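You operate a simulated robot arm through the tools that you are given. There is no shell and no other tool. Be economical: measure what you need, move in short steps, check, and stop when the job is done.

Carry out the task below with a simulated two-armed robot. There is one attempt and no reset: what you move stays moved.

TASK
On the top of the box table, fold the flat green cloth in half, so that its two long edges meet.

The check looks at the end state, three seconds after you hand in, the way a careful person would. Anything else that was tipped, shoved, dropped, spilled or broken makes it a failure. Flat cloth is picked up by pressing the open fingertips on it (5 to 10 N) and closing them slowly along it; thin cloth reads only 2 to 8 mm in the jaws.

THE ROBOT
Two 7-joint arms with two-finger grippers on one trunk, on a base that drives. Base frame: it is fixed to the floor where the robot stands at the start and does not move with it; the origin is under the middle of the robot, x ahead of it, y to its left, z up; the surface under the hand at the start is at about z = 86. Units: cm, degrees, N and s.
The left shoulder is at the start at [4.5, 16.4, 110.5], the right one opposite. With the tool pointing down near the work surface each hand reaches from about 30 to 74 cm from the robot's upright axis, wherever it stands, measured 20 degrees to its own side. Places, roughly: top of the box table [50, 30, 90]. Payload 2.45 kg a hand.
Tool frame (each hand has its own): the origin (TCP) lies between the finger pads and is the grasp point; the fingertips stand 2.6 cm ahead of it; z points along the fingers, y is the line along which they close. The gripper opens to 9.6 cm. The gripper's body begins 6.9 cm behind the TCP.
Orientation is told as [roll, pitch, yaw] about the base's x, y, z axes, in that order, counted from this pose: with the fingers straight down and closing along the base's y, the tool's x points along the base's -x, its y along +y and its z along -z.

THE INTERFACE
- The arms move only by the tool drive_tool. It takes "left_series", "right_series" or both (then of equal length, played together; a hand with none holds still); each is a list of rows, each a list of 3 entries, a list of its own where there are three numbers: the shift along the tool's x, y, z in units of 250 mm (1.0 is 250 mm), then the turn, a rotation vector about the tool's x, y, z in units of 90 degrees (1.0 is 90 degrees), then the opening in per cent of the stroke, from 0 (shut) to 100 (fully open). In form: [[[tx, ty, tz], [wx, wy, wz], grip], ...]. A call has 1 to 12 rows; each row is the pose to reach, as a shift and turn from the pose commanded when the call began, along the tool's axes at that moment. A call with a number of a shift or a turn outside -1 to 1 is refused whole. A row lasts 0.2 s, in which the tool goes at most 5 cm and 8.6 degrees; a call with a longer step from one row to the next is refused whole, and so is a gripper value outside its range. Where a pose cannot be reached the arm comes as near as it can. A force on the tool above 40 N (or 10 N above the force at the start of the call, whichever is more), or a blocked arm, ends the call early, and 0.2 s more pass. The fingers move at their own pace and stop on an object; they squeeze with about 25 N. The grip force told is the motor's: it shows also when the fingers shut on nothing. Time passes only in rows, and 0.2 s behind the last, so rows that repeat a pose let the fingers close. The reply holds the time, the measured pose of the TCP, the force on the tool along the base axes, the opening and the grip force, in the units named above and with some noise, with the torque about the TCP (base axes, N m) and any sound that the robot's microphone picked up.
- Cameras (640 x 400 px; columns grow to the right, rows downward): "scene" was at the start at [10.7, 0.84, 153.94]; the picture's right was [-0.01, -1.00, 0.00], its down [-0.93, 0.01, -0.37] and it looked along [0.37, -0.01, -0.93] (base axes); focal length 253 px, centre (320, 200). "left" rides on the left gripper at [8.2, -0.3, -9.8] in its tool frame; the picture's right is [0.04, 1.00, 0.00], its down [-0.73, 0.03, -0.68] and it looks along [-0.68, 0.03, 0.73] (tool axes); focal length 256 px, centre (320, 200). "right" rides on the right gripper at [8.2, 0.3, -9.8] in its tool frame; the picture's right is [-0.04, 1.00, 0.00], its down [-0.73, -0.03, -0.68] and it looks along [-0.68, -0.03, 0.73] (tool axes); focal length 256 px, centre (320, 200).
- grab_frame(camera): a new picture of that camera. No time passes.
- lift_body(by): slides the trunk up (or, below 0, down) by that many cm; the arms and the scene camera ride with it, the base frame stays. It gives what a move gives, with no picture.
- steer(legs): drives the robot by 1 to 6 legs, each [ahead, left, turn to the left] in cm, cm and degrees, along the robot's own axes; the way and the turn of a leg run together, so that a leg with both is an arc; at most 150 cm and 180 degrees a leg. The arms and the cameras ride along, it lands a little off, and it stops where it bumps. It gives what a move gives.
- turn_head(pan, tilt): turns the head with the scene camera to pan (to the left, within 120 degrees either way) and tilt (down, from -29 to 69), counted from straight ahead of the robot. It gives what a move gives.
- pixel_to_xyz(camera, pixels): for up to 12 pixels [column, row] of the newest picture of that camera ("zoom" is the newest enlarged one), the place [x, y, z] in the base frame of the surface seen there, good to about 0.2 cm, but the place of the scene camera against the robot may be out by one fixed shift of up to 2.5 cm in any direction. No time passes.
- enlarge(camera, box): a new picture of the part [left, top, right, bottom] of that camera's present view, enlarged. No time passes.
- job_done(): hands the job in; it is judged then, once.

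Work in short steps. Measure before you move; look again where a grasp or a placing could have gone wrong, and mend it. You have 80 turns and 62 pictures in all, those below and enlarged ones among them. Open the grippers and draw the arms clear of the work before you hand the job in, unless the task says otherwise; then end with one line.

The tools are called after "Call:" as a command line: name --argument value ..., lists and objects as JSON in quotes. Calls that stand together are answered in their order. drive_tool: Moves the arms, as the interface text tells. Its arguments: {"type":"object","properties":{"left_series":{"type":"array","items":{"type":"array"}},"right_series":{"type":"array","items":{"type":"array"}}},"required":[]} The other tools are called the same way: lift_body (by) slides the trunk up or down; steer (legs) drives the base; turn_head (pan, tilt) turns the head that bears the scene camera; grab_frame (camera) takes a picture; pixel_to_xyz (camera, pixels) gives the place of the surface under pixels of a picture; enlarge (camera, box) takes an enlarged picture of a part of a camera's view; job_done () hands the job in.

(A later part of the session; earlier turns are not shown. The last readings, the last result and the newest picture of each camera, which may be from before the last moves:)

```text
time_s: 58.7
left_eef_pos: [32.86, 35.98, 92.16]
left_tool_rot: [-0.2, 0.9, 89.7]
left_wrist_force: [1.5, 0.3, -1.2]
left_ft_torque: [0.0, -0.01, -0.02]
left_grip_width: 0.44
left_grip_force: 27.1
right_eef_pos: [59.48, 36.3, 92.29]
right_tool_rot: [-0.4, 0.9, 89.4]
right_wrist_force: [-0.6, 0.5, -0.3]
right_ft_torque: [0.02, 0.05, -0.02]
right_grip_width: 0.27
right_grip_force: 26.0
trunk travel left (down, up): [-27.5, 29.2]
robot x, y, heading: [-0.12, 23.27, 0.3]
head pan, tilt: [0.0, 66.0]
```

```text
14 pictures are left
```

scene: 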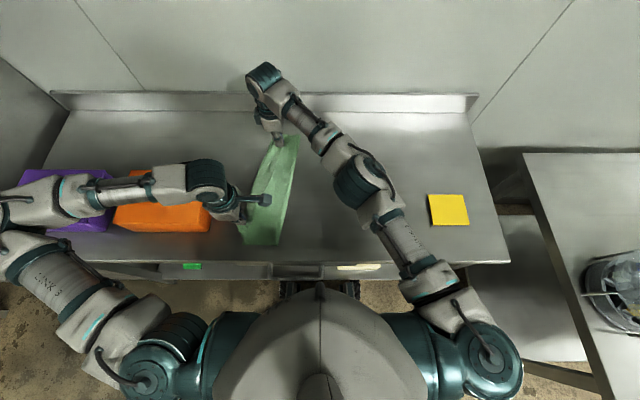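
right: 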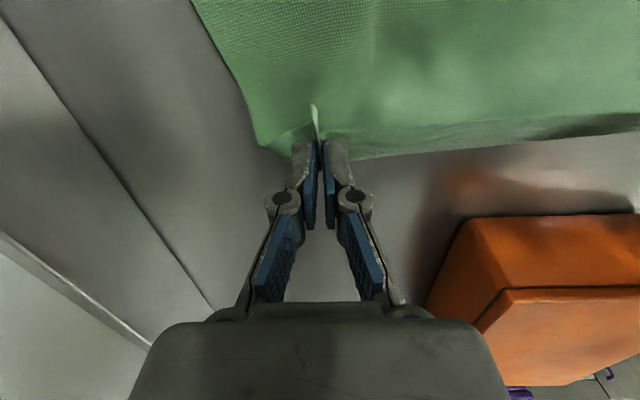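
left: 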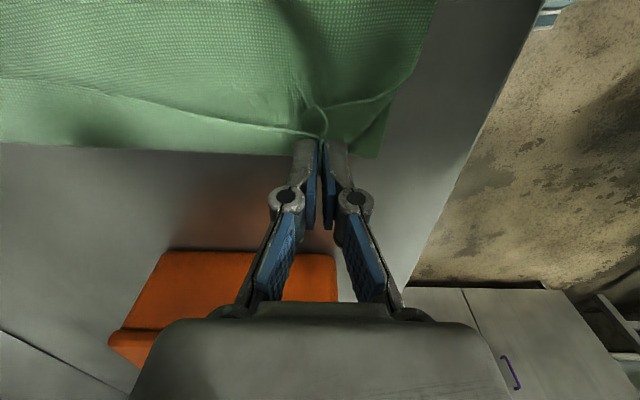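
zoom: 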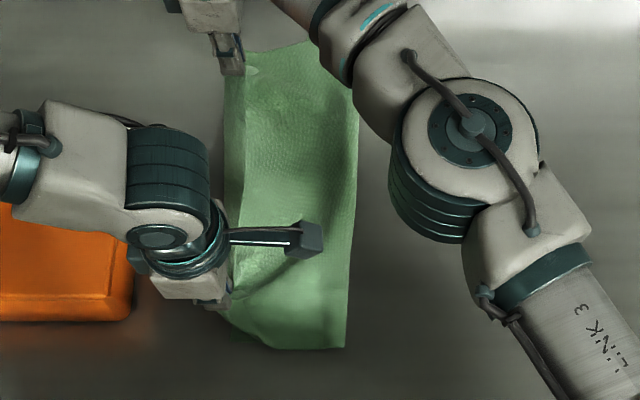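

The crease rolled left again (≈24) because the cloth hangs straight down from vertical fingers. New approach: unfold back fully, then tilt the tools so the fingers point right, and pass low so that the cloth forms a hairpin. First go back.

Call:
drive_tool --left_series '[[[0.02, 0, -0.08], [0, 0, 0], 0], [[0.08, 0, -0.16], [0, 0, 0], 0], [[0.16, 0, -0.22], [0, 0, 0], 0], [[0.24, 0, -0.24], [0, 0, 0], 0], [[0.32, 0, -0.24], [0, 0, 0], 0], [[0.4, 0, -0.24], [0, 0, 0], 0], [[0.48, 0, -0.24], [0, 0, 0], 0], [[0.56, 0, -0.24], [0, 0, 0], 0], [[0.64, 0, -0.22], [0, 0, 0], 0], [[0.7, 0, -0.18], [0, 0, 0], 0], [[0.76, 0, -0.14], [0, 0, 0], 0], [[0.82, 0, -0.1], [0, 0, 0], 0]]' --right_series '[[[0.02, 0, -0.08], [0, 0, 0], 0], [[0.1, 0, -0.16], [0, 0, 0], 0], [[0.2, 0, -0.22], [0, 0, 0], 0], [[0.3, 0, -0.24], [0, 0, 0], 0], [[0.4, 0, -0.24], [0, 0, 0], 0], [[0.5, 0, -0.24], [0, 0, 0], 0], [[0.6, 0, -0.24], [0, 0, 0], 0], [[0.7, 0, -0.22], [0, 0, 0], 0], [[0.8, 0, -0.2], [0, 0, 0], 0], [[0.88, 0, -0.17], [0, 0, 0], 0], [[0.94, 0, -0.13], [0, 0, 0], 0], [[0.99, 0, -0.1], [0, 0, 0], 0]]'

Call:
drive_tool --left_series '[[[0.04, 0, 0.01], [0, 0, 0], 0], [[0.08, 0, 0.03], [0, 0, 0], 0], [[0.12, 0, 0.05], [0, 0, 0], 0], [[0.16, 0, 0.07], [0, 0, 0], 0], [[0.18, 0, 0.08], [0, 0, 0], 0], [[0.18, 0, 0.08], [0, 0, 0], 0], [[0.18, 0, 0.08], [0, 0, 0], 0]]' --right_series '[[[0.06, 0, 0.01], [0, 0, 0], 0], [[0.12, 0, 0.03], [0, 0, 0], 0], [[0.18, 0, 0.05], [0, 0, 0], 0], [[0.24, 0, 0.08], [0, 0, 0], 0], [[0.28, 0, 0.1], [0, 0, 0], 0], [[0.28, 0, 0.1], [0, 0, 0], 0], [[0.28, 0, 0.1], [0, 0, 0], 0]]'

Call:
grab_frame --camera "right"

```text
time_s: 61.3
left_eef_pos: [32.74, 15.26, 94.76]
left_tool_rot: [-0.3, 0.8, 89.7]
left_wrist_force: [0.0, 0.1, -1.3]
left_ft_torque: [0.04, 0.03, -0.01]
left_grip_width: 0.44
left_grip_force: 27.8
right_eef_pos: [59.0, 11.13, 95.18]
right_tool_rot: [-0.5, 0.7, 89.4]
right_wrist_force: [-0.6, -0.8, 0.2]
right_ft_torque: [0.02, 0.01, -0.01]
right_grip_width: 0.31
right_grip_force: 25.1
trunk travel left (down, up): [-27.5, 29.2]
robot x, y, heading: [-0.3, 23.42, 0.1]
head pan, tilt: [0.0, 66.0]
```

```text
time_s: 62.9
left_eef_pos: [32.79, 10.89, 93.05]
left_tool_rot: [-0.4, 0.9, 89.7]
left_wrist_force: [0.8, -1.1, -0.4]
left_ft_torque: [-0.01, -0.02, 0.02]
left_grip_width: 0.45
left_grip_force: 27.4
right_eef_pos: [58.82, 4.21, 92.9]
right_tool_rot: [-0.5, 0.8, 89.4]
right_wrist_force: [-1.0, -0.3, 0.4]
right_ft_torque: [0.01, 0.06, -0.02]
right_grip_width: 0.28
right_grip_force: 25.3
trunk travel left (down, up): [-27.5, 29.2]
robot x, y, heading: [-0.34, 23.22, 0.3]
head pan, tilt: [0.0, 66.0]
```

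```text
13 pictures are left
```

right: 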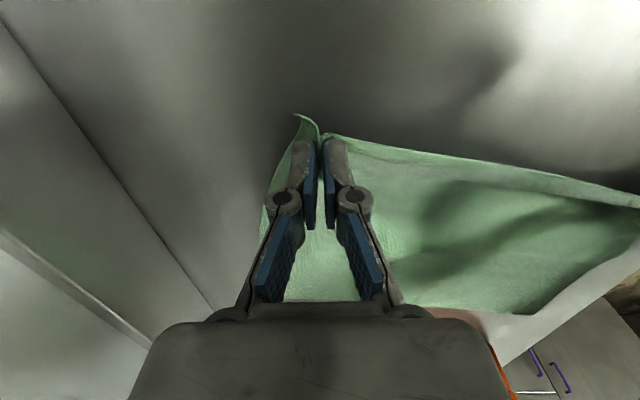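

I tilt in place: right by 45°, left by 27°, lifting 2 cm, and measure the left edge.

Call:
pixel_to_xyz --camera "right" --pixels '[[518, 311], [440, 306], [410, 304], [635, 235]]'

Call:
drive_tool --left_series '[[[0, 0, -0.02], [0, 0.05, 0], 0], [[0, 0, -0.04], [0, 0.1, 0], 0], [[0, 0, -0.06], [0, 0.15, 0], 0], [[0, 0, -0.08], [0, 0.2, 0], 0], [[0, 0, -0.08], [0, 0.25, 0], 0], [[0, 0, -0.08], [0, 0.3, 0], 0], [[0, 0, -0.08], [0, 0.3, 0], 0], [[0, 0, -0.08], [0, 0.3, 0], 0]]' --right_series '[[[0, 0, -0.02], [0, 0.08, 0], 0], [[0, 0, -0.04], [0, 0.16, 0], 0], [[0, 0, -0.06], [0, 0.24, 0], 0], [[0, 0, -0.08], [0, 0.32, 0], 0], [[0, 0, -0.08], [0, 0.4, 0], 0], [[0, 0, -0.08], [0, 0.48, 0], 0], [[0, 0, -0.08], [0, 0.48, 0], 0], [[0, 0, -0.08], [0, 0.48, 0], 0]]'

```text
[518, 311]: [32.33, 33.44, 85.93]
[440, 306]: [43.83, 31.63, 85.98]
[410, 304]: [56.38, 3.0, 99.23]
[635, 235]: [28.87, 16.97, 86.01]
```

```text
time_s: 64.7
left_eef_pos: [32.8, 10.84, 94.97]
left_tool_rot: [-0.4, 27.9, 89.6]
left_wrist_force: [2.3, -0.5, 0.9]
left_ft_torque: [0.04, -0.07, 0.07]
left_grip_width: 0.28
left_grip_force: 27.9
right_eef_pos: [58.91, 4.25, 94.99]
right_tool_rot: [-0.6, 44.1, 88.9]
right_wrist_force: [-2.4, 0.0, -0.1]
right_ft_torque: [0.04, 0.07, -0.03]
right_grip_width: 0.28
right_grip_force: 25.0
trunk travel left (down, up): [-27.5, 29.2]
robot x, y, heading: [-0.4, 23.37, 0.1]
head pan, tilt: [0.0, 66.0]
```

Tilt worked (fingers point to the right). Now the low pass to the left with both hands, about 80% of the way.

Call:
drive_tool --left_series '[[[-0.096, 0, -0.006], [0, 0, 0], 0], [[-0.193, 0, -0.012], [0, 0, 0], 0], [[-0.293, 0, -0.02], [0, 0, 0], 0], [[-0.38, 0, -0.043], [0, 0, 0], 0], [[-0.458, 0, -0.085], [0, 0, 0], 0], [[-0.535, 0, -0.126], [0, 0, 0], 0], [[-0.613, 0, -0.167], [0, 0, 0], 0], [[-0.694, 0, -0.21], [0, 0, 0], 0], [[-0.694, 0, -0.21], [0, 0, 0], 0], [[-0.694, 0, -0.21], [0, 0, 0], 0]]' --right_series '[[[-0.1, 0, -0.041], [0, 0, 0], 0], [[-0.2, 0, -0.082], [0, 0, 0], 0], [[-0.299, 0, -0.122], [0, 0, 0], 0], [[-0.385, 0, -0.177], [0, 0, 0], 0], [[-0.457, 0, -0.247], [0, 0, 0], 0], [[-0.529, 0, -0.316], [0, 0, 0], 0], [[-0.6, 0, -0.386], [0, 0, 0], 0], [[-0.672, 0, -0.455], [0, 0, 0], 0], [[-0.672, 0, -0.455], [0, 0, 0], 0], [[-0.672, 0, -0.455], [0, 0, 0], 0]]'

Call:
enlarge --camera "scene" --box '[230, 120, 390, 260]'

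Call:
grab_frame --camera "right"

```text
time_s: 66.9
left_eef_pos: [32.87, 28.74, 91.69]
left_tool_rot: [-0.5, 27.7, 89.5]
left_wrist_force: [1.4, -1.1, 0.0]
left_ft_torque: [0.0, -0.02, 0.01]
left_grip_width: 0.36
left_grip_force: 23.1
right_eef_pos: [59.1, 22.24, 91.3]
right_tool_rot: [-0.6, 44.0, 89.0]
right_wrist_force: [-1.2, 0.3, 1.1]
right_ft_torque: [0.03, 0.06, -0.04]
right_grip_width: 0.29
right_grip_force: 24.9
right hand out of reach, approached as far as the arm can: row 8, 9, 10
trunk travel left (down, up): [-27.5, 29.2]
robot x, y, heading: [0.2, 23.37, 0.2]
head pan, tilt: [0.0, 66.0]
```

```text
2.86 times, centred on (310, 190) of scene
```

zoom: 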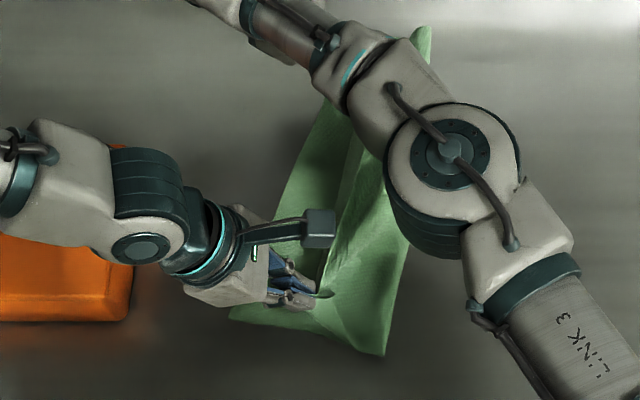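

```text
11 pictures are left
```

right: 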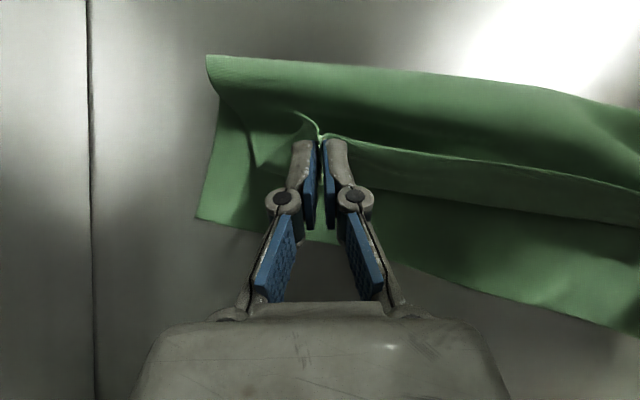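

That's a clean hairpin now, with the upper edge pointing left and the lower layer visible beyond. I measure the crease and lower edge.

Call:
pixel_to_xyz --camera "right" --pixels '[[212, 60], [350, 70], [500, 84], [600, 98], [200, 213], [330, 240], [440, 277], [560, 313], [635, 334], [400, 155], [550, 172]]'

```text
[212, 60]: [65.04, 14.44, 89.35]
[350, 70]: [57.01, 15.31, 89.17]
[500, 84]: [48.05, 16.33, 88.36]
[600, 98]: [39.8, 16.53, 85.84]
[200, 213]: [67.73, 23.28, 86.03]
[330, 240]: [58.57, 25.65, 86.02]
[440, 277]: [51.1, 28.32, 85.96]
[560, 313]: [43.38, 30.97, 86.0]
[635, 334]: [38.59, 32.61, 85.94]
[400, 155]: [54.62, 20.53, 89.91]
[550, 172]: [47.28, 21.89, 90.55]
```

The whole lower layer has rotated a bit: its edge runs (29.3, 34.4)→(67.7, 23.3), which is fine. Targets: near (34.4, 32.5), far (60.8, 25.7). I drive the base left 5 cm to regain reach, having drawn the hands back right by 2.5 cm first.

Call:
drive_tool --left_series '[[[0.05, 0, 0.02], [0, 0, 0], 0], [[0.088, -0.03, 0.047], [0, 0, 0], 0], [[0.088, -0.03, 0.047], [0, 0, 0], 0]]' --right_series '[[[0.04, -0.0, 0.03], [0, 0, 0], 0], [[0.072, -0.03, 0.07], [0, 0, 0], 0], [[0.072, -0.03, 0.07], [0, 0, 0], 0]]'

Call:
steer --legs '[[0, 2.5, 0], [0, 2.5, 0]]'

Call:
drive_tool --right_series '[[[0, 0, 0], [0, 0, 0], 0], [[0, 0, 0], [0, 0, 0], 0], [[0, 0, 0], [0, 0, 0], 0], [[0, 0, 0], [0, 0, 0], 0], [[0, 0, 0], [0, 0, 0], 0]]' --left_series '[[[0, 0, 0], [0, 0, 0], 0], [[0, 0, 0], [0, 0, 0], 0], [[0, 0, 0], [0, 0, 0], 0], [[0, 0, 0], [0, 0, 0], 0], [[0, 0, 0], [0, 0, 0], 0]]'

```text
time_s: 67.7
left_eef_pos: [33.51, 26.27, 91.64]
left_tool_rot: [-0.3, 27.8, 89.6]
left_wrist_force: [1.6, 0.9, 0.1]
left_ft_torque: [0.02, -0.03, 0.04]
left_grip_width: 0.4
left_grip_force: 21.9
right_eef_pos: [59.6, 19.75, 91.35]
right_tool_rot: [-0.6, 44.0, 88.9]
right_wrist_force: [-1.1, 0.0, -0.8]
right_ft_torque: [-0.01, 0.06, -0.01]
right_grip_width: 0.31
right_grip_force: 25.0
trunk travel left (down, up): [-27.5, 29.2]
robot x, y, heading: [-0.13, 23.24, 0.2]
head pan, tilt: [0.0, 66.0]
```

```text
time_s: 68.9
left_eef_pos: [33.51, 31.3, 91.58]
left_tool_rot: [-0.4, 27.8, 89.6]
left_wrist_force: [1.6, 0.8, 1.5]
left_ft_torque: [0.02, -0.05, 0.09]
left_grip_width: 0.15
left_grip_force: 24.4
right_eef_pos: [59.69, 24.75, 91.36]
right_tool_rot: [-0.5, 43.9, 88.9]
right_wrist_force: [-1.8, -0.4, 0.5]
right_ft_torque: [0.01, 0.05, -0.07]
right_grip_width: 0.29
right_grip_force: 25.3
trunk travel left (down, up): [-27.5, 29.2]
robot x, y, heading: [-0.13, 28.49, -0.0]
head pan, tilt: [0.0, 66.0]
```

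```text
time_s: 70.1
left_eef_pos: [33.24, 31.24, 91.73]
left_tool_rot: [-0.6, 27.8, 89.5]
left_wrist_force: [0.7, -0.3, 0.7]
left_ft_torque: [-0.04, -0.03, 0.03]
left_grip_width: 0.15
left_grip_force: 24.8
right_eef_pos: [59.45, 24.83, 91.63]
right_tool_rot: [-0.9, 44.0, 88.7]
right_wrist_force: [-1.6, 0.8, 0.2]
right_ft_torque: [0.02, 0.07, -0.06]
right_grip_width: 0.3
right_grip_force: 25.4
trunk travel left (down, up): [-27.5, 29.2]
robot x, y, heading: [-0.21, 28.55, 0.1]
head pan, tilt: [0.0, 66.0]
```

Smooth. I place the hands at the targets just above the lower edge and check with both wrist cameras.

Call:
drive_tool --left_series '[[[-0.036, -0.023, 0.012], [0, 0, 0], 0], [[-0.072, -0.046, 0.025], [0, 0, 0], 0], [[-0.072, -0.046, 0.025], [0, 0, 0], 0], [[-0.072, -0.046, 0.025], [0, 0, 0], 0]]' --right_series '[[[-0.036, -0.03, 0.009], [0, 0, 0], 0], [[-0.073, -0.058, 0.018], [0, 0, 0], 0], [[-0.073, -0.058, 0.018], [0, 0, 0], 0], [[-0.073, -0.058, 0.018], [0, 0, 0], 0]]'

Call:
grab_frame --camera "right"

Call:
grab_frame --camera "left"

```text
time_s: 71.1
left_eef_pos: [34.54, 32.48, 90.33]
left_tool_rot: [-0.6, 27.8, 89.4]
left_wrist_force: [2.1, 0.5, 1.1]
left_ft_torque: [-0.02, -0.02, 0.04]
left_grip_width: 0.19
left_grip_force: 24.9
right_eef_pos: [60.22, 24.66, 90.11]
right_tool_rot: [-1.0, 44.0, 88.7]
right_wrist_force: [-1.2, 0.6, 0.5]
right_ft_torque: [0.03, 0.09, -0.08]
right_grip_width: 0.3
right_grip_force: 24.6
right hand out of reach, approached as far as the arm can: row 2, 3, 4
trunk travel left (down, up): [-27.5, 29.2]
robot x, y, heading: [-0.23, 28.48, -0.2]
head pan, tilt: [0.0, 66.0]
```

```text
10 pictures are left
```

right: 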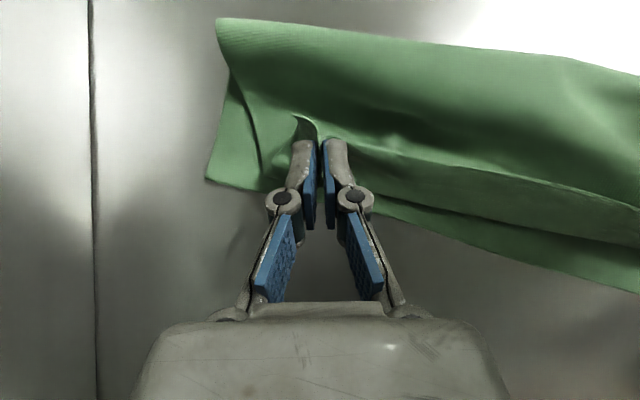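

```text
9 pictures are left
```

left: 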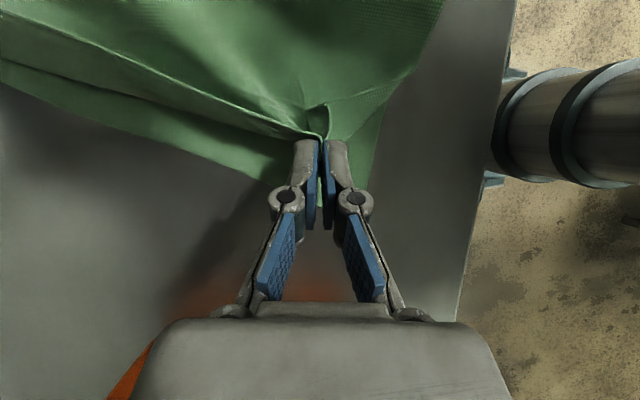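

Call:
pixel_to_xyz --camera "right" --pixels '[[209, 177], [262, 190], [380, 213], [450, 234], [560, 266], [630, 288], [220, 24], [400, 42], [560, 60], [450, 165], [560, 190], [295, 120]]'

Call:
pixel_to_xyz --camera "left" --pixels '[[370, 180], [268, 178], [200, 155], [100, 122], [20, 90], [435, 10], [410, 75], [240, 115], [150, 75]]'

```text
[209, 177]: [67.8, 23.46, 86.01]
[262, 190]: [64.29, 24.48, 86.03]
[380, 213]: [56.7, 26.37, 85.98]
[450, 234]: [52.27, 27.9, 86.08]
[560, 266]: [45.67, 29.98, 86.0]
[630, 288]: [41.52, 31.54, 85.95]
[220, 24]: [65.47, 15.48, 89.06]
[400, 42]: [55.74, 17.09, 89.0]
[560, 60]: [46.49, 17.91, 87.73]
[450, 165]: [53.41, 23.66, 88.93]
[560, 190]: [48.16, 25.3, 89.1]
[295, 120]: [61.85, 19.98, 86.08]
```

```text
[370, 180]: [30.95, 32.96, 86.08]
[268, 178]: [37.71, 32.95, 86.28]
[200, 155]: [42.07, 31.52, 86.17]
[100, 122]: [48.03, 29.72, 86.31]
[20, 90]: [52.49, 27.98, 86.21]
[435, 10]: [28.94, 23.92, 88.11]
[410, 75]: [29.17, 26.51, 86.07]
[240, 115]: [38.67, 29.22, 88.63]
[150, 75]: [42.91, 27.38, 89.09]
```

Lower edge is about 2 cm beyond both pinches. The right arm is at its limit, so I reduce its tilt by 18° (pulls the wrist in), and move the left 1.3 cm further.

Call:
drive_tool --left_series '[[[-0.02, 0, -0.01], [0, 0, 0], 0], [[-0.048, 0.008, -0.022], [0, 0, 0], 0], [[-0.048, 0.008, -0.022], [0, 0, 0], 0], [[-0.048, 0.008, -0.022], [0, 0, 0], 0]]' --right_series '[[[0, 0, 0], [0, -0.07, 0], 0], [[0, 0, 0], [0, -0.14, 0], 0], [[0, 0, 0], [0, -0.2, 0], 0], [[0, 0, 0], [0, -0.2, 0], 0]]'

```text
time_s: 72.1
left_eef_pos: [34.27, 33.9, 90.23]
left_tool_rot: [-0.6, 27.7, 89.4]
left_wrist_force: [3.6, -0.8, 0.1]
left_ft_torque: [-0.02, -0.04, 0.07]
left_grip_width: 0.21
left_grip_force: 22.6
right_eef_pos: [60.18, 24.76, 90.22]
right_tool_rot: [-0.6, 25.9, 89.0]
right_wrist_force: [-3.5, 1.2, 0.3]
right_ft_torque: [0.03, 0.09, -0.07]
right_grip_width: 0.3
right_grip_force: 24.9
trunk travel left (down, up): [-27.5, 29.2]
robot x, y, heading: [-0.34, 28.32, 0.1]
head pan, tilt: [0.0, 66.0]
```

Now right to y≈26.5 and both down to just touching.

Call:
drive_tool --left_series '[[[0, 0, 0], [0, 0, 0], 0], [[-0.01, 0, 0.018], [0, 0, 0], 0], [[-0.019, 0, 0.035], [0, 0, 0], 0], [[-0.019, 0, 0.035], [0, 0, 0], 0], [[-0.019, 0, 0.035], [0, 0, 0], 0]]' --right_series '[[[-0.04, 0, -0.015], [0, 0, 0], 0], [[-0.072, 0, -0.02], [0, 0, 0], 0], [[-0.08, 0, 0.0], [0, 0, 0], 0], [[-0.08, 0, 0.0], [0, 0, 0], 0], [[-0.08, 0, 0.0], [0, 0, 0], 0]]'

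Call:
grab_frame --camera "right"

```text
time_s: 73.3
left_eef_pos: [34.29, 33.87, 89.32]
left_tool_rot: [-0.6, 27.8, 89.4]
left_wrist_force: [1.3, -0.2, -0.9]
left_ft_torque: [0.03, -0.04, 0.02]
left_grip_width: 0.3
left_grip_force: 28.6
right_eef_pos: [60.26, 26.47, 89.24]
right_tool_rot: [-0.7, 26.0, 89.0]
right_wrist_force: [-0.4, 0.2, 1.5]
right_ft_torque: [0.0, 0.05, -0.04]
right_grip_width: 0.28
right_grip_force: 24.8
trunk travel left (down, up): [-27.5, 29.2]
robot x, y, heading: [0.2, 28.07, 0.1]
head pan, tilt: [0.0, 66.0]
```

```text
8 pictures are left
```

right: 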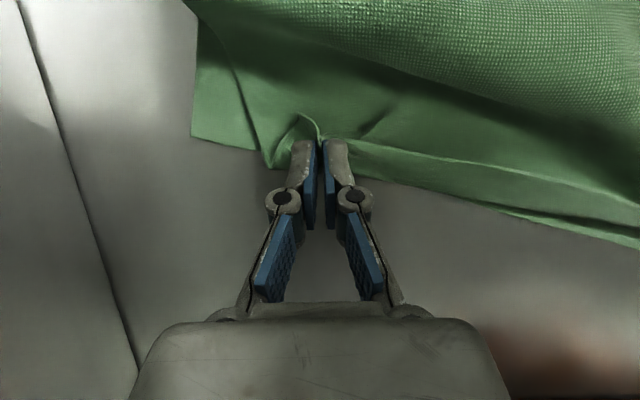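

The upper edge lies close to the lower one, a little bowed in the middle. I stretch the hands 0.9 cm apart, press lightly and open slowly so the fingertips spread the gathers.

Call:
drive_tool --left_series '[[[0, 0.012, 0], [0, 0, 0], 0], [[0, 0.012, 0], [0, 0, 0], 0], [[-0.005, 0.012, 0.009], [0, 0, 0], 0], [[-0.007, 0.012, 0.013], [0, 0, 0], 3], [[-0.007, 0.012, 0.013], [0, 0, 0], 6], [[-0.007, 0.012, 0.013], [0, 0, 0], 10], [[-0.007, 0.012, 0.013], [0, 0, 0], 14], [[-0.007, 0.012, 0.013], [0, 0, 0], 18], [[-0.007, 0.012, 0.013], [0, 0, 0], 23], [[-0.007, 0.012, 0.013], [0, 0, 0], 28], [[-0.007, 0.012, 0.013], [0, 0, 0], 33], [[-0.007, 0.012, 0.013], [0, 0, 0], 36]]' --right_series '[[[0, -0.024, 0], [0, 0, 0], 0], [[0, -0.024, 0], [0, 0, 0], 0], [[-0.004, -0.024, 0.008], [0, 0, 0], 0], [[-0.005, -0.024, 0.011], [0, 0, 0], 3], [[-0.005, -0.024, 0.011], [0, 0, 0], 6], [[-0.005, -0.024, 0.011], [0, 0, 0], 10], [[-0.005, -0.024, 0.011], [0, 0, 0], 14], [[-0.005, -0.024, 0.011], [0, 0, 0], 18], [[-0.005, -0.024, 0.011], [0, 0, 0], 23], [[-0.005, -0.024, 0.011], [0, 0, 0], 28], [[-0.005, -0.024, 0.011], [0, 0, 0], 33], [[-0.005, -0.024, 0.011], [0, 0, 0], 36]]'

```text
time_s: 75.9
left_eef_pos: [34.0, 33.88, 89.04]
left_tool_rot: [-0.6, 27.8, 89.4]
left_wrist_force: [-0.5, -1.1, 2.2]
left_ft_torque: [-0.01, 0.03, 0.03]
left_grip_width: 3.39
left_grip_force: 0.0
right_eef_pos: [60.88, 26.48, 88.77]
right_tool_rot: [-0.7, 26.1, 89.0]
right_wrist_force: [0.7, -0.3, 2.0]
right_ft_torque: [-0.01, 0.02, 0.04]
right_grip_width: 3.42
right_grip_force: 0.0
trunk travel left (down, up): [-27.5, 29.2]
robot x, y, heading: [0.04, 27.94, 0.2]
head pan, tilt: [0.0, 66.0]
```

Released; both pressing 2 N with fingers open 3.4 cm. I withdraw both hands upwards and look.

Call:
drive_tool --left_series '[[[0, 0, -0.03], [0, 0, 0], 36], [[0.01, 0, -0.08], [0, 0, 0], 36], [[0.05, 0, -0.15], [0, 0, 0], 36], [[0.1, 0, -0.25], [0, 0, 0], 36], [[0.15, 0, -0.35], [0, 0, 0], 36], [[0.2, 0, -0.45], [0, 0, 0], 36], [[0.25, 0, -0.52], [0, 0, 0], 36], [[0.25, 0, -0.52], [0, 0, 0], 36]]' --right_series '[[[0, 0, -0.03], [0, 0, 0], 36], [[0.01, 0, -0.08], [0, 0, 0], 36], [[0.05, 0, -0.15], [0, 0, 0], 36], [[0.1, 0, -0.25], [0, 0, 0], 36], [[0.15, 0, -0.35], [0, 0, 0], 36], [[0.2, 0, -0.45], [0, 0, 0], 36], [[0.25, 0, -0.52], [0, 0, 0], 36], [[0.25, 0, -0.52], [0, 0, 0], 36]]'

Call:
enlarge --camera "right" --box '[0, 0, 640, 400]'

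```text
time_s: 77.7
left_eef_pos: [33.98, 34.22, 103.28]
left_tool_rot: [-0.6, 27.8, 89.4]
left_wrist_force: [-0.1, -0.3, 0.3]
left_ft_torque: [0.0, 0.01, 0.0]
left_grip_width: 3.46
left_grip_force: 0.0
right_eef_pos: [60.7, 26.65, 103.27]
right_tool_rot: [-0.7, 26.0, 89.0]
right_wrist_force: [-0.4, -0.3, 0.0]
right_ft_torque: [0.02, -0.05, 0.0]
right_grip_width: 3.46
right_grip_force: 0.0
trunk travel left (down, up): [-27.5, 29.2]
robot x, y, heading: [-0.25, 28.14, -0.0]
head pan, tilt: [0.0, 66.0]
```

```text
1.00 times, centred on (320, 200) of right (not enlarged: the box is as wide or as high as the picture)
```

zoom: 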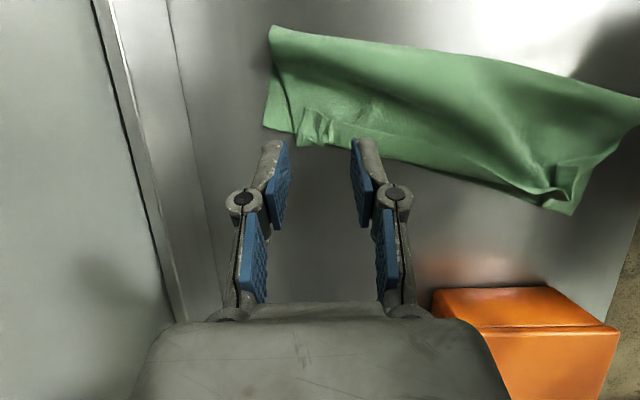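

The cloth is folded with the long edges nearly together; small gathers remain at the pinches. I measure how well they match.

Call:
pixel_to_xyz --camera "zoom" --pixels '[[272, 30], [400, 45], [520, 68], [636, 102], [265, 124], [298, 140], [320, 145], [345, 130], [450, 172], [545, 203], [572, 211], [555, 195]]'

Call:
enlarge --camera "right" --box '[250, 10, 640, 230]'

```text
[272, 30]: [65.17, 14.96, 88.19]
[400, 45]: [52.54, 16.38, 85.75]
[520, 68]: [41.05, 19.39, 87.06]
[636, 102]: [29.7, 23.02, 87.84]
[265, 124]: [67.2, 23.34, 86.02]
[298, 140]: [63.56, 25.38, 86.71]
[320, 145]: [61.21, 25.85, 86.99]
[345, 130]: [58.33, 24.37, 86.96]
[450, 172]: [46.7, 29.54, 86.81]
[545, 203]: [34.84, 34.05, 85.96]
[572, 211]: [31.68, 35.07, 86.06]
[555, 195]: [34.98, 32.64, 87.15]
```

```text
1.64 times, centred on (445, 120) of right
```

zoom: 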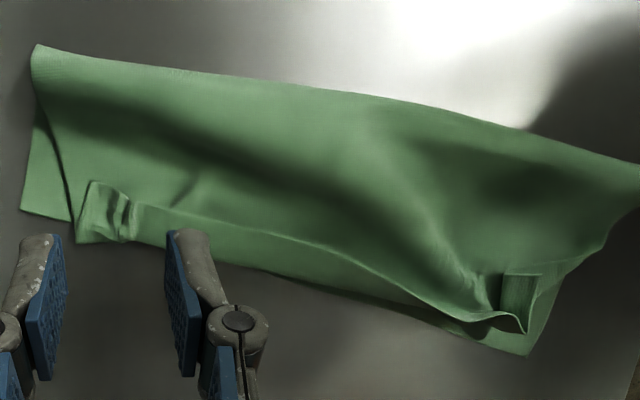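

Upper edge is near the lower one, but there's a gather ridge at each pinch which keeps the upper corners 2–3.5 cm short. I locate those ridges exactly to spread them with the fingers.

Call:
pixel_to_xyz --camera "zoom" --pixels '[[75, 240], [95, 210], [118, 215], [135, 225], [250, 228], [250, 265], [350, 258], [350, 295], [480, 318], [520, 280], [515, 320], [528, 350]]'

Call:
drive_tool --left_series '[[[0, 0, 0], [0, -0.08, 0], 26], [[0, 0, 0], [0, -0.16, 0], 26], [[0, 0, 0], [0, -0.24, 0], 26], [[0, 0, 0], [0, -0.31, 0], 26], [[0, 0, 0], [0, -0.31, 0], 26]]' --right_series '[[[0, 0, 0], [0, -0.08, 0], 26], [[0, 0, 0], [0, -0.16, 0], 26], [[0, 0, 0], [0, -0.24, 0], 26], [[0, 0, 0], [0, -0.29, 0], 26], [[0, 0, 0], [0, -0.29, 0], 26]]'

Call:
grab_frame --camera "left"

```text
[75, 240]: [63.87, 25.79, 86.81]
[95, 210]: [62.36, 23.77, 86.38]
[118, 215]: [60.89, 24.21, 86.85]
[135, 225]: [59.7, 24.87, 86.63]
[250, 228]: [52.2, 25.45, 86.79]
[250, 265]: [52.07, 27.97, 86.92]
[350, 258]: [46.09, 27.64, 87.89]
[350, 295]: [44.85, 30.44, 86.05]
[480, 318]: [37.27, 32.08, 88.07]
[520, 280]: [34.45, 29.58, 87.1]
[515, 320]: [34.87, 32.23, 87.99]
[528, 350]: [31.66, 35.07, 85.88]
```

```text
time_s: 78.9
left_eef_pos: [33.82, 34.33, 103.37]
left_tool_rot: [-0.5, -0.2, 89.7]
left_wrist_force: [-0.2, 0.2, 0.7]
left_ft_torque: [-0.01, -0.03, -0.01]
left_grip_width: 2.5
left_grip_force: 0.1
right_eef_pos: [60.64, 26.62, 103.4]
right_tool_rot: [-0.7, -0.2, 89.3]
right_wrist_force: [-0.2, 0.1, 0.9]
right_ft_torque: [0.02, 0.02, 0.05]
right_grip_width: 2.51
right_grip_force: 0.1
trunk travel left (down, up): [-27.5, 29.2]
robot x, y, heading: [0.16, 28.66, 0.1]
head pan, tilt: [0.0, 66.0]
```

```text
5 pictures are left
```

left: 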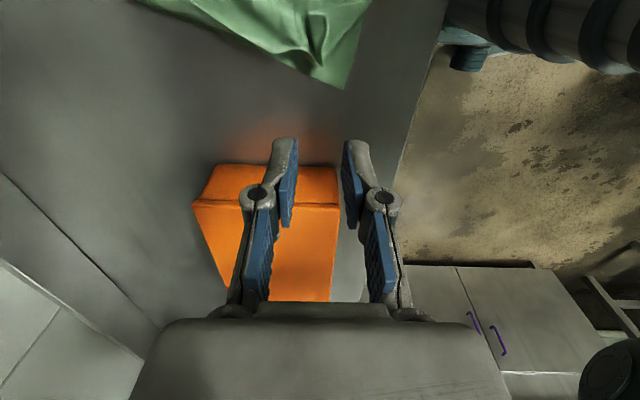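

Both tools are vertical. I lower them straddling the ridges (right at x 61.3, y 24.8; left at 34.4, 32.6) with fingers 2.5 cm apart.

Call:
drive_tool --left_series '[[[0.034, -0.012, 0.1], [0, 0, 0], 26], [[0.068, -0.024, 0.22], [0, 0, 0], 26], [[0.068, -0.024, 0.34], [0, 0, 0], 26], [[0.068, -0.024, 0.44], [0, 0, 0], 26], [[0.068, -0.024, 0.52], [0, 0, 0], 26], [[0.068, -0.024, 0.56], [0, 0, 0], 26], [[0.068, -0.024, 0.575], [0, 0, 0], 26], [[0.068, -0.024, 0.585], [0, 0, 0], 26], [[0.068, -0.024, 0.585], [0, 0, 0], 26]]' --right_series '[[[0.034, -0.012, 0.1], [0, 0, 0], 26], [[0.072, -0.026, 0.22], [0, 0, 0], 26], [[0.072, -0.026, 0.34], [0, 0, 0], 26], [[0.072, -0.026, 0.44], [0, 0, 0], 26], [[0.072, -0.026, 0.52], [0, 0, 0], 26], [[0.072, -0.026, 0.56], [0, 0, 0], 26], [[0.072, -0.026, 0.575], [0, 0, 0], 26], [[0.072, -0.026, 0.585], [0, 0, 0], 26], [[0.072, -0.026, 0.585], [0, 0, 0], 26]]'

```text
time_s: 80.9
left_eef_pos: [34.5, 32.46, 88.84]
left_tool_rot: [-0.8, -0.1, 89.8]
left_wrist_force: [0.1, 0.3, 13.7]
left_ft_torque: [-0.11, -0.17, -0.02]
left_grip_width: 2.37
left_grip_force: 0.2
right_eef_pos: [61.29, 24.76, 88.96]
right_tool_rot: [-0.8, -0.3, 89.5]
right_wrist_force: [-0.1, -0.6, 12.9]
right_ft_torque: [0.03, 0.09, 0.0]
right_grip_width: 2.5
right_grip_force: 0.1
trunk travel left (down, up): [-27.5, 29.2]
robot x, y, heading: [0.32, 28.59, -0.1]
head pan, tilt: [0.0, 66.0]
```

13 N on each: I ease slightly and open slowly to spread the gathers.

Call:
drive_tool --left_series '[[[0, 0, -0.003], [0, 0, 0], 26], [[0, 0, -0.003], [0, 0, 0], 31], [[0, 0, -0.003], [0, 0, 0], 36], [[0, 0, -0.003], [0, 0, 0], 41], [[0, 0, -0.003], [0, 0, 0], 46], [[0, 0, -0.003], [0, 0, 0], 52], [[0, 0, -0.003], [0, 0, 0], 58], [[0, 0, -0.003], [0, 0, 0], 62], [[0, 0, -0.003], [0, 0, 0], 62], [[0, 0, -0.06], [0, 0, 0], 62], [[0, 0, -0.2], [0, 0, 0], 62], [[0, 0, -0.36], [0, 0, 0], 62]]' --right_series '[[[0, 0, -0.003], [0, 0, 0], 26], [[0, 0, -0.003], [0, 0, 0], 31], [[0, 0, -0.003], [0, 0, 0], 36], [[0, 0, -0.003], [0, 0, 0], 41], [[0, 0, -0.003], [0, 0, 0], 47], [[0, 0, -0.003], [0, 0, 0], 54], [[0, 0, -0.003], [0, 0, 0], 61], [[0, 0, -0.003], [0, 0, 0], 68], [[0, 0, -0.003], [0, 0, 0], 68], [[0, 0, -0.06], [0, 0, 0], 68], [[0, 0, -0.2], [0, 0, 0], 68], [[0, 0, -0.36], [0, 0, 0], 68]]'

Call:
grab_frame --camera "right"

```text
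time_s: 83.5
left_eef_pos: [34.44, 32.73, 97.65]
left_tool_rot: [-0.7, -0.2, 89.7]
left_wrist_force: [-0.3, -0.2, 0.2]
left_ft_torque: [0.01, -0.04, 0.01]
left_grip_width: 5.96
left_grip_force: 0.0
right_eef_pos: [61.25, 24.79, 97.94]
right_tool_rot: [-0.7, 0.0, 89.3]
right_wrist_force: [-0.2, -0.3, -0.2]
right_ft_torque: [-0.02, 0.02, 0.0]
right_grip_width: 6.52
right_grip_force: 0.0
trunk travel left (down, up): [-27.5, 29.2]
robot x, y, heading: [0.14, 28.01, 0.3]
head pan, tilt: [0.0, 66.0]
```

```text
4 pictures are left
```

right: 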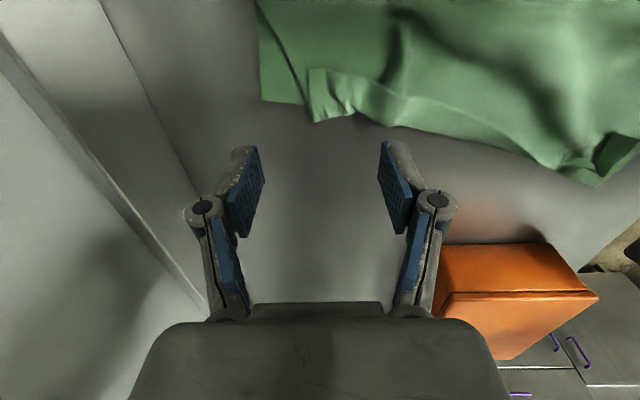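

Improved: the gathers opened up. I measure and withdraw the hands for an overall view.

Call:
pixel_to_xyz --camera "right" --pixels '[[264, 98], [312, 118], [310, 72], [360, 108], [450, 132], [540, 160], [595, 183], [634, 140], [345, 85], [440, 105], [420, 60], [560, 110]]'

Call:
drive_tool --left_series '[[[0, 0, -0.1], [0, 0, 0], 62], [[-0.1, 0, -0.2], [0, 0, 0], 62], [[-0.25, 0, -0.3], [0, 0, 0], 62], [[-0.4, 0, -0.4], [0, 0, 0], 62], [[-0.55, 0, -0.45], [0, 0, 0], 62], [[-0.7, 0, -0.45], [0, 0, 0], 62], [[-0.7, 0, -0.45], [0, 0, 0], 62]]' --right_series '[[[0, 0, -0.1], [0, 0, 0], 68], [[0.05, 0.05, -0.2], [0, 0, 0], 68], [[0.2, 0.1, -0.3], [0, 0, 0], 68], [[0.35, 0.15, -0.35], [0, 0, 0], 68], [[0.5, 0.2, -0.35], [0, 0, 0], 68], [[0.65, 0.25, -0.35], [0, 0, 0], 68], [[0.8, 0.3, -0.35], [0, 0, 0], 68]]'

Call:
enlarge --camera "scene" --box '[240, 110, 420, 260]'

```text
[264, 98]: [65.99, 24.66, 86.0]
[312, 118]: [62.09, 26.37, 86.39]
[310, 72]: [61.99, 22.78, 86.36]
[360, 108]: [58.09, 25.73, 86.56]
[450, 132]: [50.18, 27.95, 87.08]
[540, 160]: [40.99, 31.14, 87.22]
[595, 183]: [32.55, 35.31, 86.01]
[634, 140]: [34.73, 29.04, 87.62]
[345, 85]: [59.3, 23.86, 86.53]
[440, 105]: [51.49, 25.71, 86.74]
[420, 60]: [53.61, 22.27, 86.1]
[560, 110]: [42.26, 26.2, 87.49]
```

```text
time_s: 85.1
left_eef_pos: [34.33, 49.88, 108.87]
left_tool_rot: [-0.6, -0.3, 89.7]
left_wrist_force: [0.1, -0.5, -0.6]
left_ft_torque: [0.01, -0.04, 0.0]
left_grip_width: 5.96
left_grip_force: 0.0
right_eef_pos: [53.29, 4.75, 106.42]
right_tool_rot: [-0.7, -0.2, 89.6]
right_wrist_force: [-0.3, -0.1, -0.2]
right_ft_torque: [0.04, -0.02, 0.01]
right_grip_width: 6.55
right_grip_force: 0.0
trunk travel left (down, up): [-27.5, 29.2]
robot x, y, heading: [-0.21, 27.82, 0.3]
head pan, tilt: [0.0, 66.0]
```

```text
2.67 times, centred on (330, 185) of scene
```

zoom: 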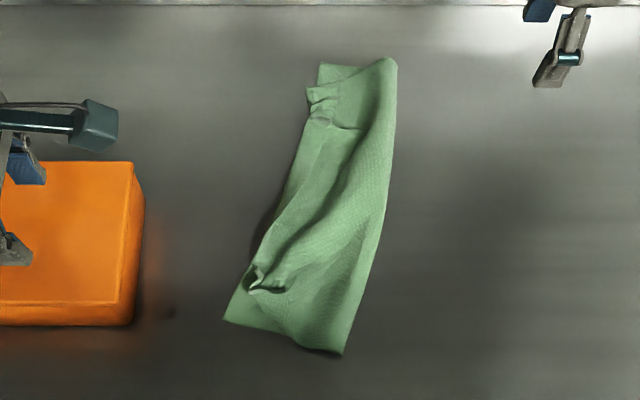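

Overall it reads as a half fold. I measure the corner mismatches from this picture.

Call:
pixel_to_xyz --camera "zoom" --pixels '[[226, 318], [250, 285], [262, 293], [285, 290], [340, 350], [300, 340], [258, 262], [320, 67], [309, 92], [392, 62], [375, 260], [330, 260]]'

Call:
enlarge --camera "scene" --box '[290, 170, 350, 250]'

```text
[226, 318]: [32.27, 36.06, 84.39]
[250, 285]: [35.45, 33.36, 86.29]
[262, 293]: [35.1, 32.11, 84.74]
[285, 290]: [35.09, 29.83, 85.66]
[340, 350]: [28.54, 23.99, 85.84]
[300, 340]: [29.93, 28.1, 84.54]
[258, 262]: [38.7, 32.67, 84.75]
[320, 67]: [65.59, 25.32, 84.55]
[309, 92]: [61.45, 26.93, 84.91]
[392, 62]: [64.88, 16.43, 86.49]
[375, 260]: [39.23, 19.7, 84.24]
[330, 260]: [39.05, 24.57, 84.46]
```

```text
5.00 times, centred on (320, 210) of scene
```

zoom: 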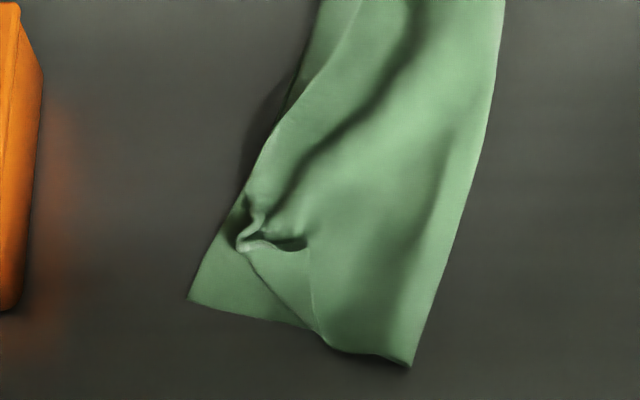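

The upper corners are each about 4 cm inside the lower corners. I'll press closed fingertips lightly on both upper corners and drag them outward simultaneously; first, move above them.

Call:
drive_tool --left_series '[[[0.13, 0.01, 0], [0, 0, 0], 30], [[0.26, 0.02, 0], [0, 0, 0], 10], [[0.39, 0.03, 0], [0, 0, 0], 0], [[0.52, 0.041, 0], [0, 0, 0], 0], [[0.65, 0.041, 0.1], [0, 0, 0], 0], [[0.783, 0.041, 0.2], [0, 0, 0], 0], [[0.783, 0.041, 0.34], [0, 0, 0], 0], [[0.783, 0.041, 0.48], [0, 0, 0], 0], [[0.783, 0.041, 0.6], [0, 0, 0], 0], [[0.783, 0.041, 0.7], [0, 0, 0], 0], [[0.783, 0.041, 0.76], [0, 0, 0], 0], [[0.783, 0.041, 0.76], [0, 0, 0], 0]]' --right_series '[[[-0.13, -0.06, 0], [0, 0, 0], 30], [[-0.26, -0.12, 0], [0, 0, 0], 10], [[-0.39, -0.18, 0], [0, 0, 0], 0], [[-0.52, -0.24, 0], [0, 0, 0], 0], [[-0.65, -0.3, 0.1], [0, 0, 0], 0], [[-0.762, -0.36, 0.2], [0, 0, 0], 0], [[-0.762, -0.36, 0.32], [0, 0, 0], 0], [[-0.762, -0.36, 0.43], [0, 0, 0], 0], [[-0.762, -0.36, 0.53], [0, 0, 0], 0], [[-0.762, -0.36, 0.61], [0, 0, 0], 0], [[-0.762, -0.36, 0.66], [0, 0, 0], 0], [[-0.762, -0.36, 0.66], [0, 0, 0], 0]]'

```text
time_s: 87.7
left_eef_pos: [33.52, 30.37, 89.78]
left_tool_rot: [-0.6, -0.3, 89.6]
left_wrist_force: [-0.3, 0.4, 0.5]
left_ft_torque: [0.02, 0.01, 0.02]
left_grip_width: 0.0
left_grip_force: 24.9
right_eef_pos: [62.86, 23.73, 89.99]
right_tool_rot: [-0.7, -0.3, 89.4]
right_wrist_force: [0.0, 0.0, 0.7]
right_ft_torque: [0.03, 0.0, -0.07]
right_grip_width: 0.03
right_grip_force: 24.9
trunk travel left (down, up): [-27.5, 29.2]
robot x, y, heading: [0.4, 28.08, 0.1]
head pan, tilt: [0.0, 66.0]
```

Now press gently down.

Call:
drive_tool --left_series '[[[0, 0, 0.015], [0, 0, 0], 0], [[0, 0, 0.025], [0, 0, 0], 0], [[0, 0, 0.031], [0, 0, 0], 0], [[0, 0, 0.031], [0, 0, 0], 0]]' --right_series '[[[0.02, 0.02, 0.02], [0, 0, 0], 0], [[0, 0.02, 0.03], [0, 0, 0], 0], [[0, 0.02, 0.038], [0, 0, 0], 0], [[0, 0.02, 0.038], [0, 0, 0], 0]]'

```text
time_s: 88.7
left_eef_pos: [33.55, 30.48, 89.15]
left_tool_rot: [-0.5, -0.2, 89.8]
left_wrist_force: [0.9, -0.1, 0.8]
left_ft_torque: [-0.02, -0.04, 0.0]
left_grip_width: 0.04
left_grip_force: 24.8
right_eef_pos: [62.29, 23.7, 89.02]
right_tool_rot: [-0.7, -0.1, 89.3]
right_wrist_force: [0.7, -0.3, 0.2]
right_ft_torque: [0.0, 0.0, 0.0]
right_grip_width: 0.0
right_grip_force: 25.2
trunk travel left (down, up): [-27.5, 29.2]
robot x, y, heading: [0.12, 28.27, 0.2]
head pan, tilt: [0.0, 66.0]
```

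Barely touching yet. I press 0.3–0.4 cm more, then drag slowly outward: left by (−2.2, +2.0), right by (+3, −0.9), and lift.

Call:
drive_tool --left_series '[[[0, 0, 0.01], [0, 0, 0], 0], [[0, 0, 0.016], [0, 0, 0], 0], [[-0.01, 0.011, 0.016], [0, 0, 0], 0], [[-0.02, 0.022, 0.016], [0, 0, 0], 0], [[-0.035, 0.038, 0.016], [0, 0, 0], 0], [[-0.05, 0.055, 0.016], [0, 0, 0], 0], [[-0.065, 0.072, 0.016], [0, 0, 0], 0], [[-0.08, 0.088, 0.016], [0, 0, 0], 0], [[-0.08, 0.088, 0.016], [0, 0, 0], 0]]' --right_series '[[[0, 0, 0.008], [0, 0, 0], 0], [[0, 0, 0.012], [0, 0, 0], 0], [[0.005, -0.015, 0.012], [0, 0, 0], 0], [[0.01, -0.03, 0.012], [0, 0, 0], 0], [[0.015, -0.05, 0.012], [0, 0, 0], 0], [[0.022, -0.075, 0.012], [0, 0, 0], 0], [[0.03, -0.1, 0.012], [0, 0, 0], 0], [[0.036, -0.12, 0.012], [0, 0, 0], 0], [[0.036, -0.12, 0.012], [0, 0, 0], 0]]'

```text
time_s: 90.7
left_eef_pos: [31.29, 32.49, 88.67]
left_tool_rot: [-0.6, -0.3, 89.6]
left_wrist_force: [2.3, -1.3, 8.9]
left_ft_torque: [-0.14, -0.08, 0.01]
left_grip_width: 0.0
left_grip_force: 24.8
right_eef_pos: [65.31, 22.8, 88.86]
right_tool_rot: [-0.7, -0.2, 89.4]
right_wrist_force: [-2.0, 0.7, 4.4]
right_ft_torque: [-0.02, 0.04, -0.01]
right_grip_width: 0.0
right_grip_force: 24.6
trunk travel left (down, up): [-27.5, 29.2]
robot x, y, heading: [0.06, 28.12, -0.3]
head pan, tilt: [0.0, 66.0]
```

Friction was as hoped. I lift straight up, withdraw, and look with one of the last two pictures.

Call:
drive_tool --left_series '[[[0, 0, -0.1], [0, 0, 0], 0], [[0, 0, -0.25], [0, 0, 0], 0], [[0, 0, -0.42], [0, 0, 0], 0], [[0, 0, -0.6], [0, 0, 0], 0], [[-0.1, 0, -0.75], [0, 0, 0], 0], [[-0.25, 0, -0.8], [0, 0, 0], 0], [[-0.42, 0, -0.8], [0, 0, 0], 0], [[-0.6, 0, -0.8], [0, 0, 0], 0], [[-0.7, 0, -0.8], [0, 0, 0], 0]]' --right_series '[[[0, 0, -0.1], [0, 0, 0], 0], [[0, 0, -0.25], [0, 0, 0], 0], [[0, 0.05, -0.42], [0, 0, 0], 0], [[0.1, 0.1, -0.55], [0, 0, 0], 0], [[0.25, 0.15, -0.6], [0, 0, 0], 0], [[0.4, 0.2, -0.6], [0, 0, 0], 0], [[0.55, 0.25, -0.6], [0, 0, 0], 0], [[0.7, 0.3, -0.6], [0, 0, 0], 0], [[0.8, 0.35, -0.6], [0, 0, 0], 0]]'

Call:
enlarge --camera "scene" --box '[250, 120, 390, 250]'

```text
time_s: 92.7
left_eef_pos: [31.23, 49.9, 108.72]
left_tool_rot: [-0.6, -0.2, 89.6]
left_wrist_force: [-0.2, 0.6, 0.0]
left_ft_torque: [-0.02, 0.0, 0.05]
left_grip_width: 0.0
left_grip_force: 24.8
right_eef_pos: [56.07, 2.95, 103.75]
right_tool_rot: [-0.6, -0.2, 89.4]
right_wrist_force: [1.1, -0.6, 0.2]
right_ft_torque: [0.0, -0.03, -0.01]
right_grip_width: 0.0
right_grip_force: 24.5
trunk travel left (down, up): [-27.5, 29.2]
robot x, y, heading: [-0.09, 28.33, 0.1]
head pan, tilt: [0.0, 66.0]
```

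```text
3.08 times, centred on (320, 185) of scene
```

zoom: 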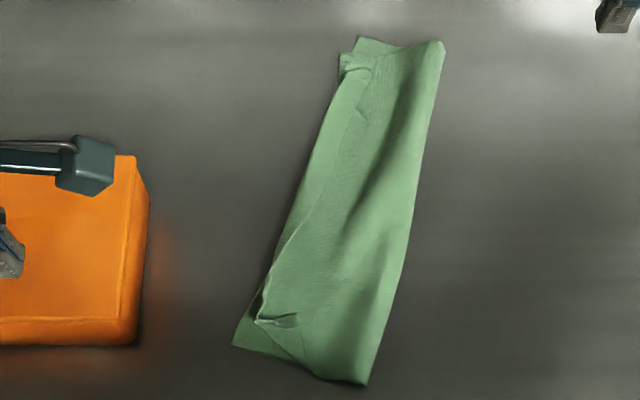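

Better still. Measuring the remaining offsets at the near corner and along the middle strip.

Call:
pixel_to_xyz --camera "zoom" --pixels '[[234, 344], [258, 322], [275, 350], [305, 368], [366, 384], [290, 235], [312, 215], [325, 140], [350, 112], [340, 60], [358, 40], [441, 44]]'

```text
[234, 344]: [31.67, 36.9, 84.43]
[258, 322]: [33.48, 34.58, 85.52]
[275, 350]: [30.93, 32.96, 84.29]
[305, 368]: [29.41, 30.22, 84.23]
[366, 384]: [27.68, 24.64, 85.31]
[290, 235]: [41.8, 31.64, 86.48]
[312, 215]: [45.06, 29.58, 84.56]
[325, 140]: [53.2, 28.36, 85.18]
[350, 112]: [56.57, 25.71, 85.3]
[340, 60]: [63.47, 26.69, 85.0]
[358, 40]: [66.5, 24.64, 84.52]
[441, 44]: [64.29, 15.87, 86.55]
```

Corners are 2.9 and 3.6 cm off; one more round of outward dragging. Move above them first.

Call:
drive_tool --left_series '[[[0.13, -0.02, 0], [0, 0, 0], 0], [[0.26, -0.04, 0], [0, 0, 0], 0], [[0.39, -0.06, 0], [0, 0, 0], 0], [[0.52, -0.079, 0], [0, 0, 0], 0], [[0.65, -0.079, 0.1], [0, 0, 0], 0], [[0.74, -0.079, 0.22], [0, 0, 0], 0], [[0.74, -0.079, 0.36], [0, 0, 0], 0], [[0.74, -0.079, 0.5], [0, 0, 0], 0], [[0.74, -0.079, 0.62], [0, 0, 0], 0], [[0.74, -0.079, 0.72], [0, 0, 0], 0], [[0.74, -0.079, 0.776], [0, 0, 0], 0], [[0.74, -0.079, 0.776], [0, 0, 0], 0]]' --right_series '[[[-0.15, -0.05, 0], [0, 0, 0], 0], [[-0.3, -0.1, 0], [0, 0, 0], 0], [[-0.45, -0.15, 0], [0, 0, 0], 0], [[-0.6, -0.2, 0], [0, 0, 0], 0], [[-0.72, -0.24, 0.05], [0, 0, 0], 0], [[-0.842, -0.27, 0.12], [0, 0, 0], 0], [[-0.842, -0.27, 0.24], [0, 0, 0], 0], [[-0.842, -0.27, 0.35], [0, 0, 0], 0], [[-0.842, -0.27, 0.45], [0, 0, 0], 0], [[-0.842, -0.27, 0.53], [0, 0, 0], 0], [[-0.842, -0.27, 0.574], [0, 0, 0], 0], [[-0.842, -0.27, 0.574], [0, 0, 0], 0]]'

```text
time_s: 95.3
left_eef_pos: [33.44, 31.62, 89.35]
left_tool_rot: [-0.6, -0.2, 89.6]
left_wrist_force: [-1.0, 0.0, 1.1]
left_ft_torque: [0.0, -0.02, -0.02]
left_grip_width: 0.0
left_grip_force: 24.8
right_eef_pos: [63.39, 23.86, 89.38]
right_tool_rot: [-0.7, -0.2, 89.3]
right_wrist_force: [-0.4, 0.3, 0.3]
right_ft_torque: [0.01, 0.0, -0.05]
right_grip_width: 0.01
right_grip_force: 24.4
trunk travel left (down, up): [-27.5, 29.2]
robot x, y, heading: [0.04, 28.25, -0.0]
head pan, tilt: [0.0, 66.0]
```

Press and drag outward again, then lift.

Call:
drive_tool --left_series '[[[0, 0, 0.015], [0, 0, 0], 0], [[0, 0, 0.025], [0, 0, 0], 0], [[-0.015, 0.01, 0.025], [0, 0, 0], 0], [[-0.03, 0.02, 0.025], [0, 0, 0], 0], [[-0.045, 0.03, 0.025], [0, 0, 0], 0], [[-0.06, 0.045, 0.025], [0, 0, 0], 0], [[-0.08, 0.06, 0.025], [0, 0, 0], 0], [[-0.08, 0.06, 0.025], [0, 0, 0], 0], [[-0.08, 0.06, -0.03], [0, 0, 0], 0], [[-0.08, 0.06, -0.12], [0, 0, 0], 0], [[-0.08, 0.06, -0.24], [0, 0, 0], 0]]' --right_series '[[[0, 0.02, 0.01], [0, 0, 0], 0], [[0, 0.02, 0.021], [0, 0, 0], 0], [[0.007, 0.0, 0.021], [0, 0, 0], 0], [[0.014, -0.02, 0.021], [0, 0, 0], 0], [[0.021, -0.04, 0.021], [0, 0, 0], 0], [[0.03, -0.06, 0.021], [0, 0, 0], 0], [[0.036, -0.08, 0.021], [0, 0, 0], 0], [[0.036, -0.08, 0.021], [0, 0, 0], 0], [[0.036, -0.08, -0.03], [0, 0, 0], 0], [[0.036, -0.08, -0.12], [0, 0, 0], 0], [[0.036, -0.08, -0.24], [0, 0, 0], 0]]'

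```text
time_s: 97.7
left_eef_pos: [31.62, 33.68, 95.37]
left_tool_rot: [-0.6, -0.2, 89.7]
left_wrist_force: [1.1, 0.4, -0.3]
left_ft_torque: [-0.01, -0.01, 0.02]
left_grip_width: 0.0
left_grip_force: 25.0
right_eef_pos: [65.27, 23.05, 95.44]
right_tool_rot: [-0.6, -0.1, 89.4]
right_wrist_force: [-0.4, 0.2, 0.1]
right_ft_torque: [-0.03, -0.03, -0.03]
right_grip_width: 0.02
right_grip_force: 25.2
trunk travel left (down, up): [-27.5, 29.2]
robot x, y, heading: [0.07, 28.55, -0.0]
head pan, tilt: [0.0, 66.0]
```

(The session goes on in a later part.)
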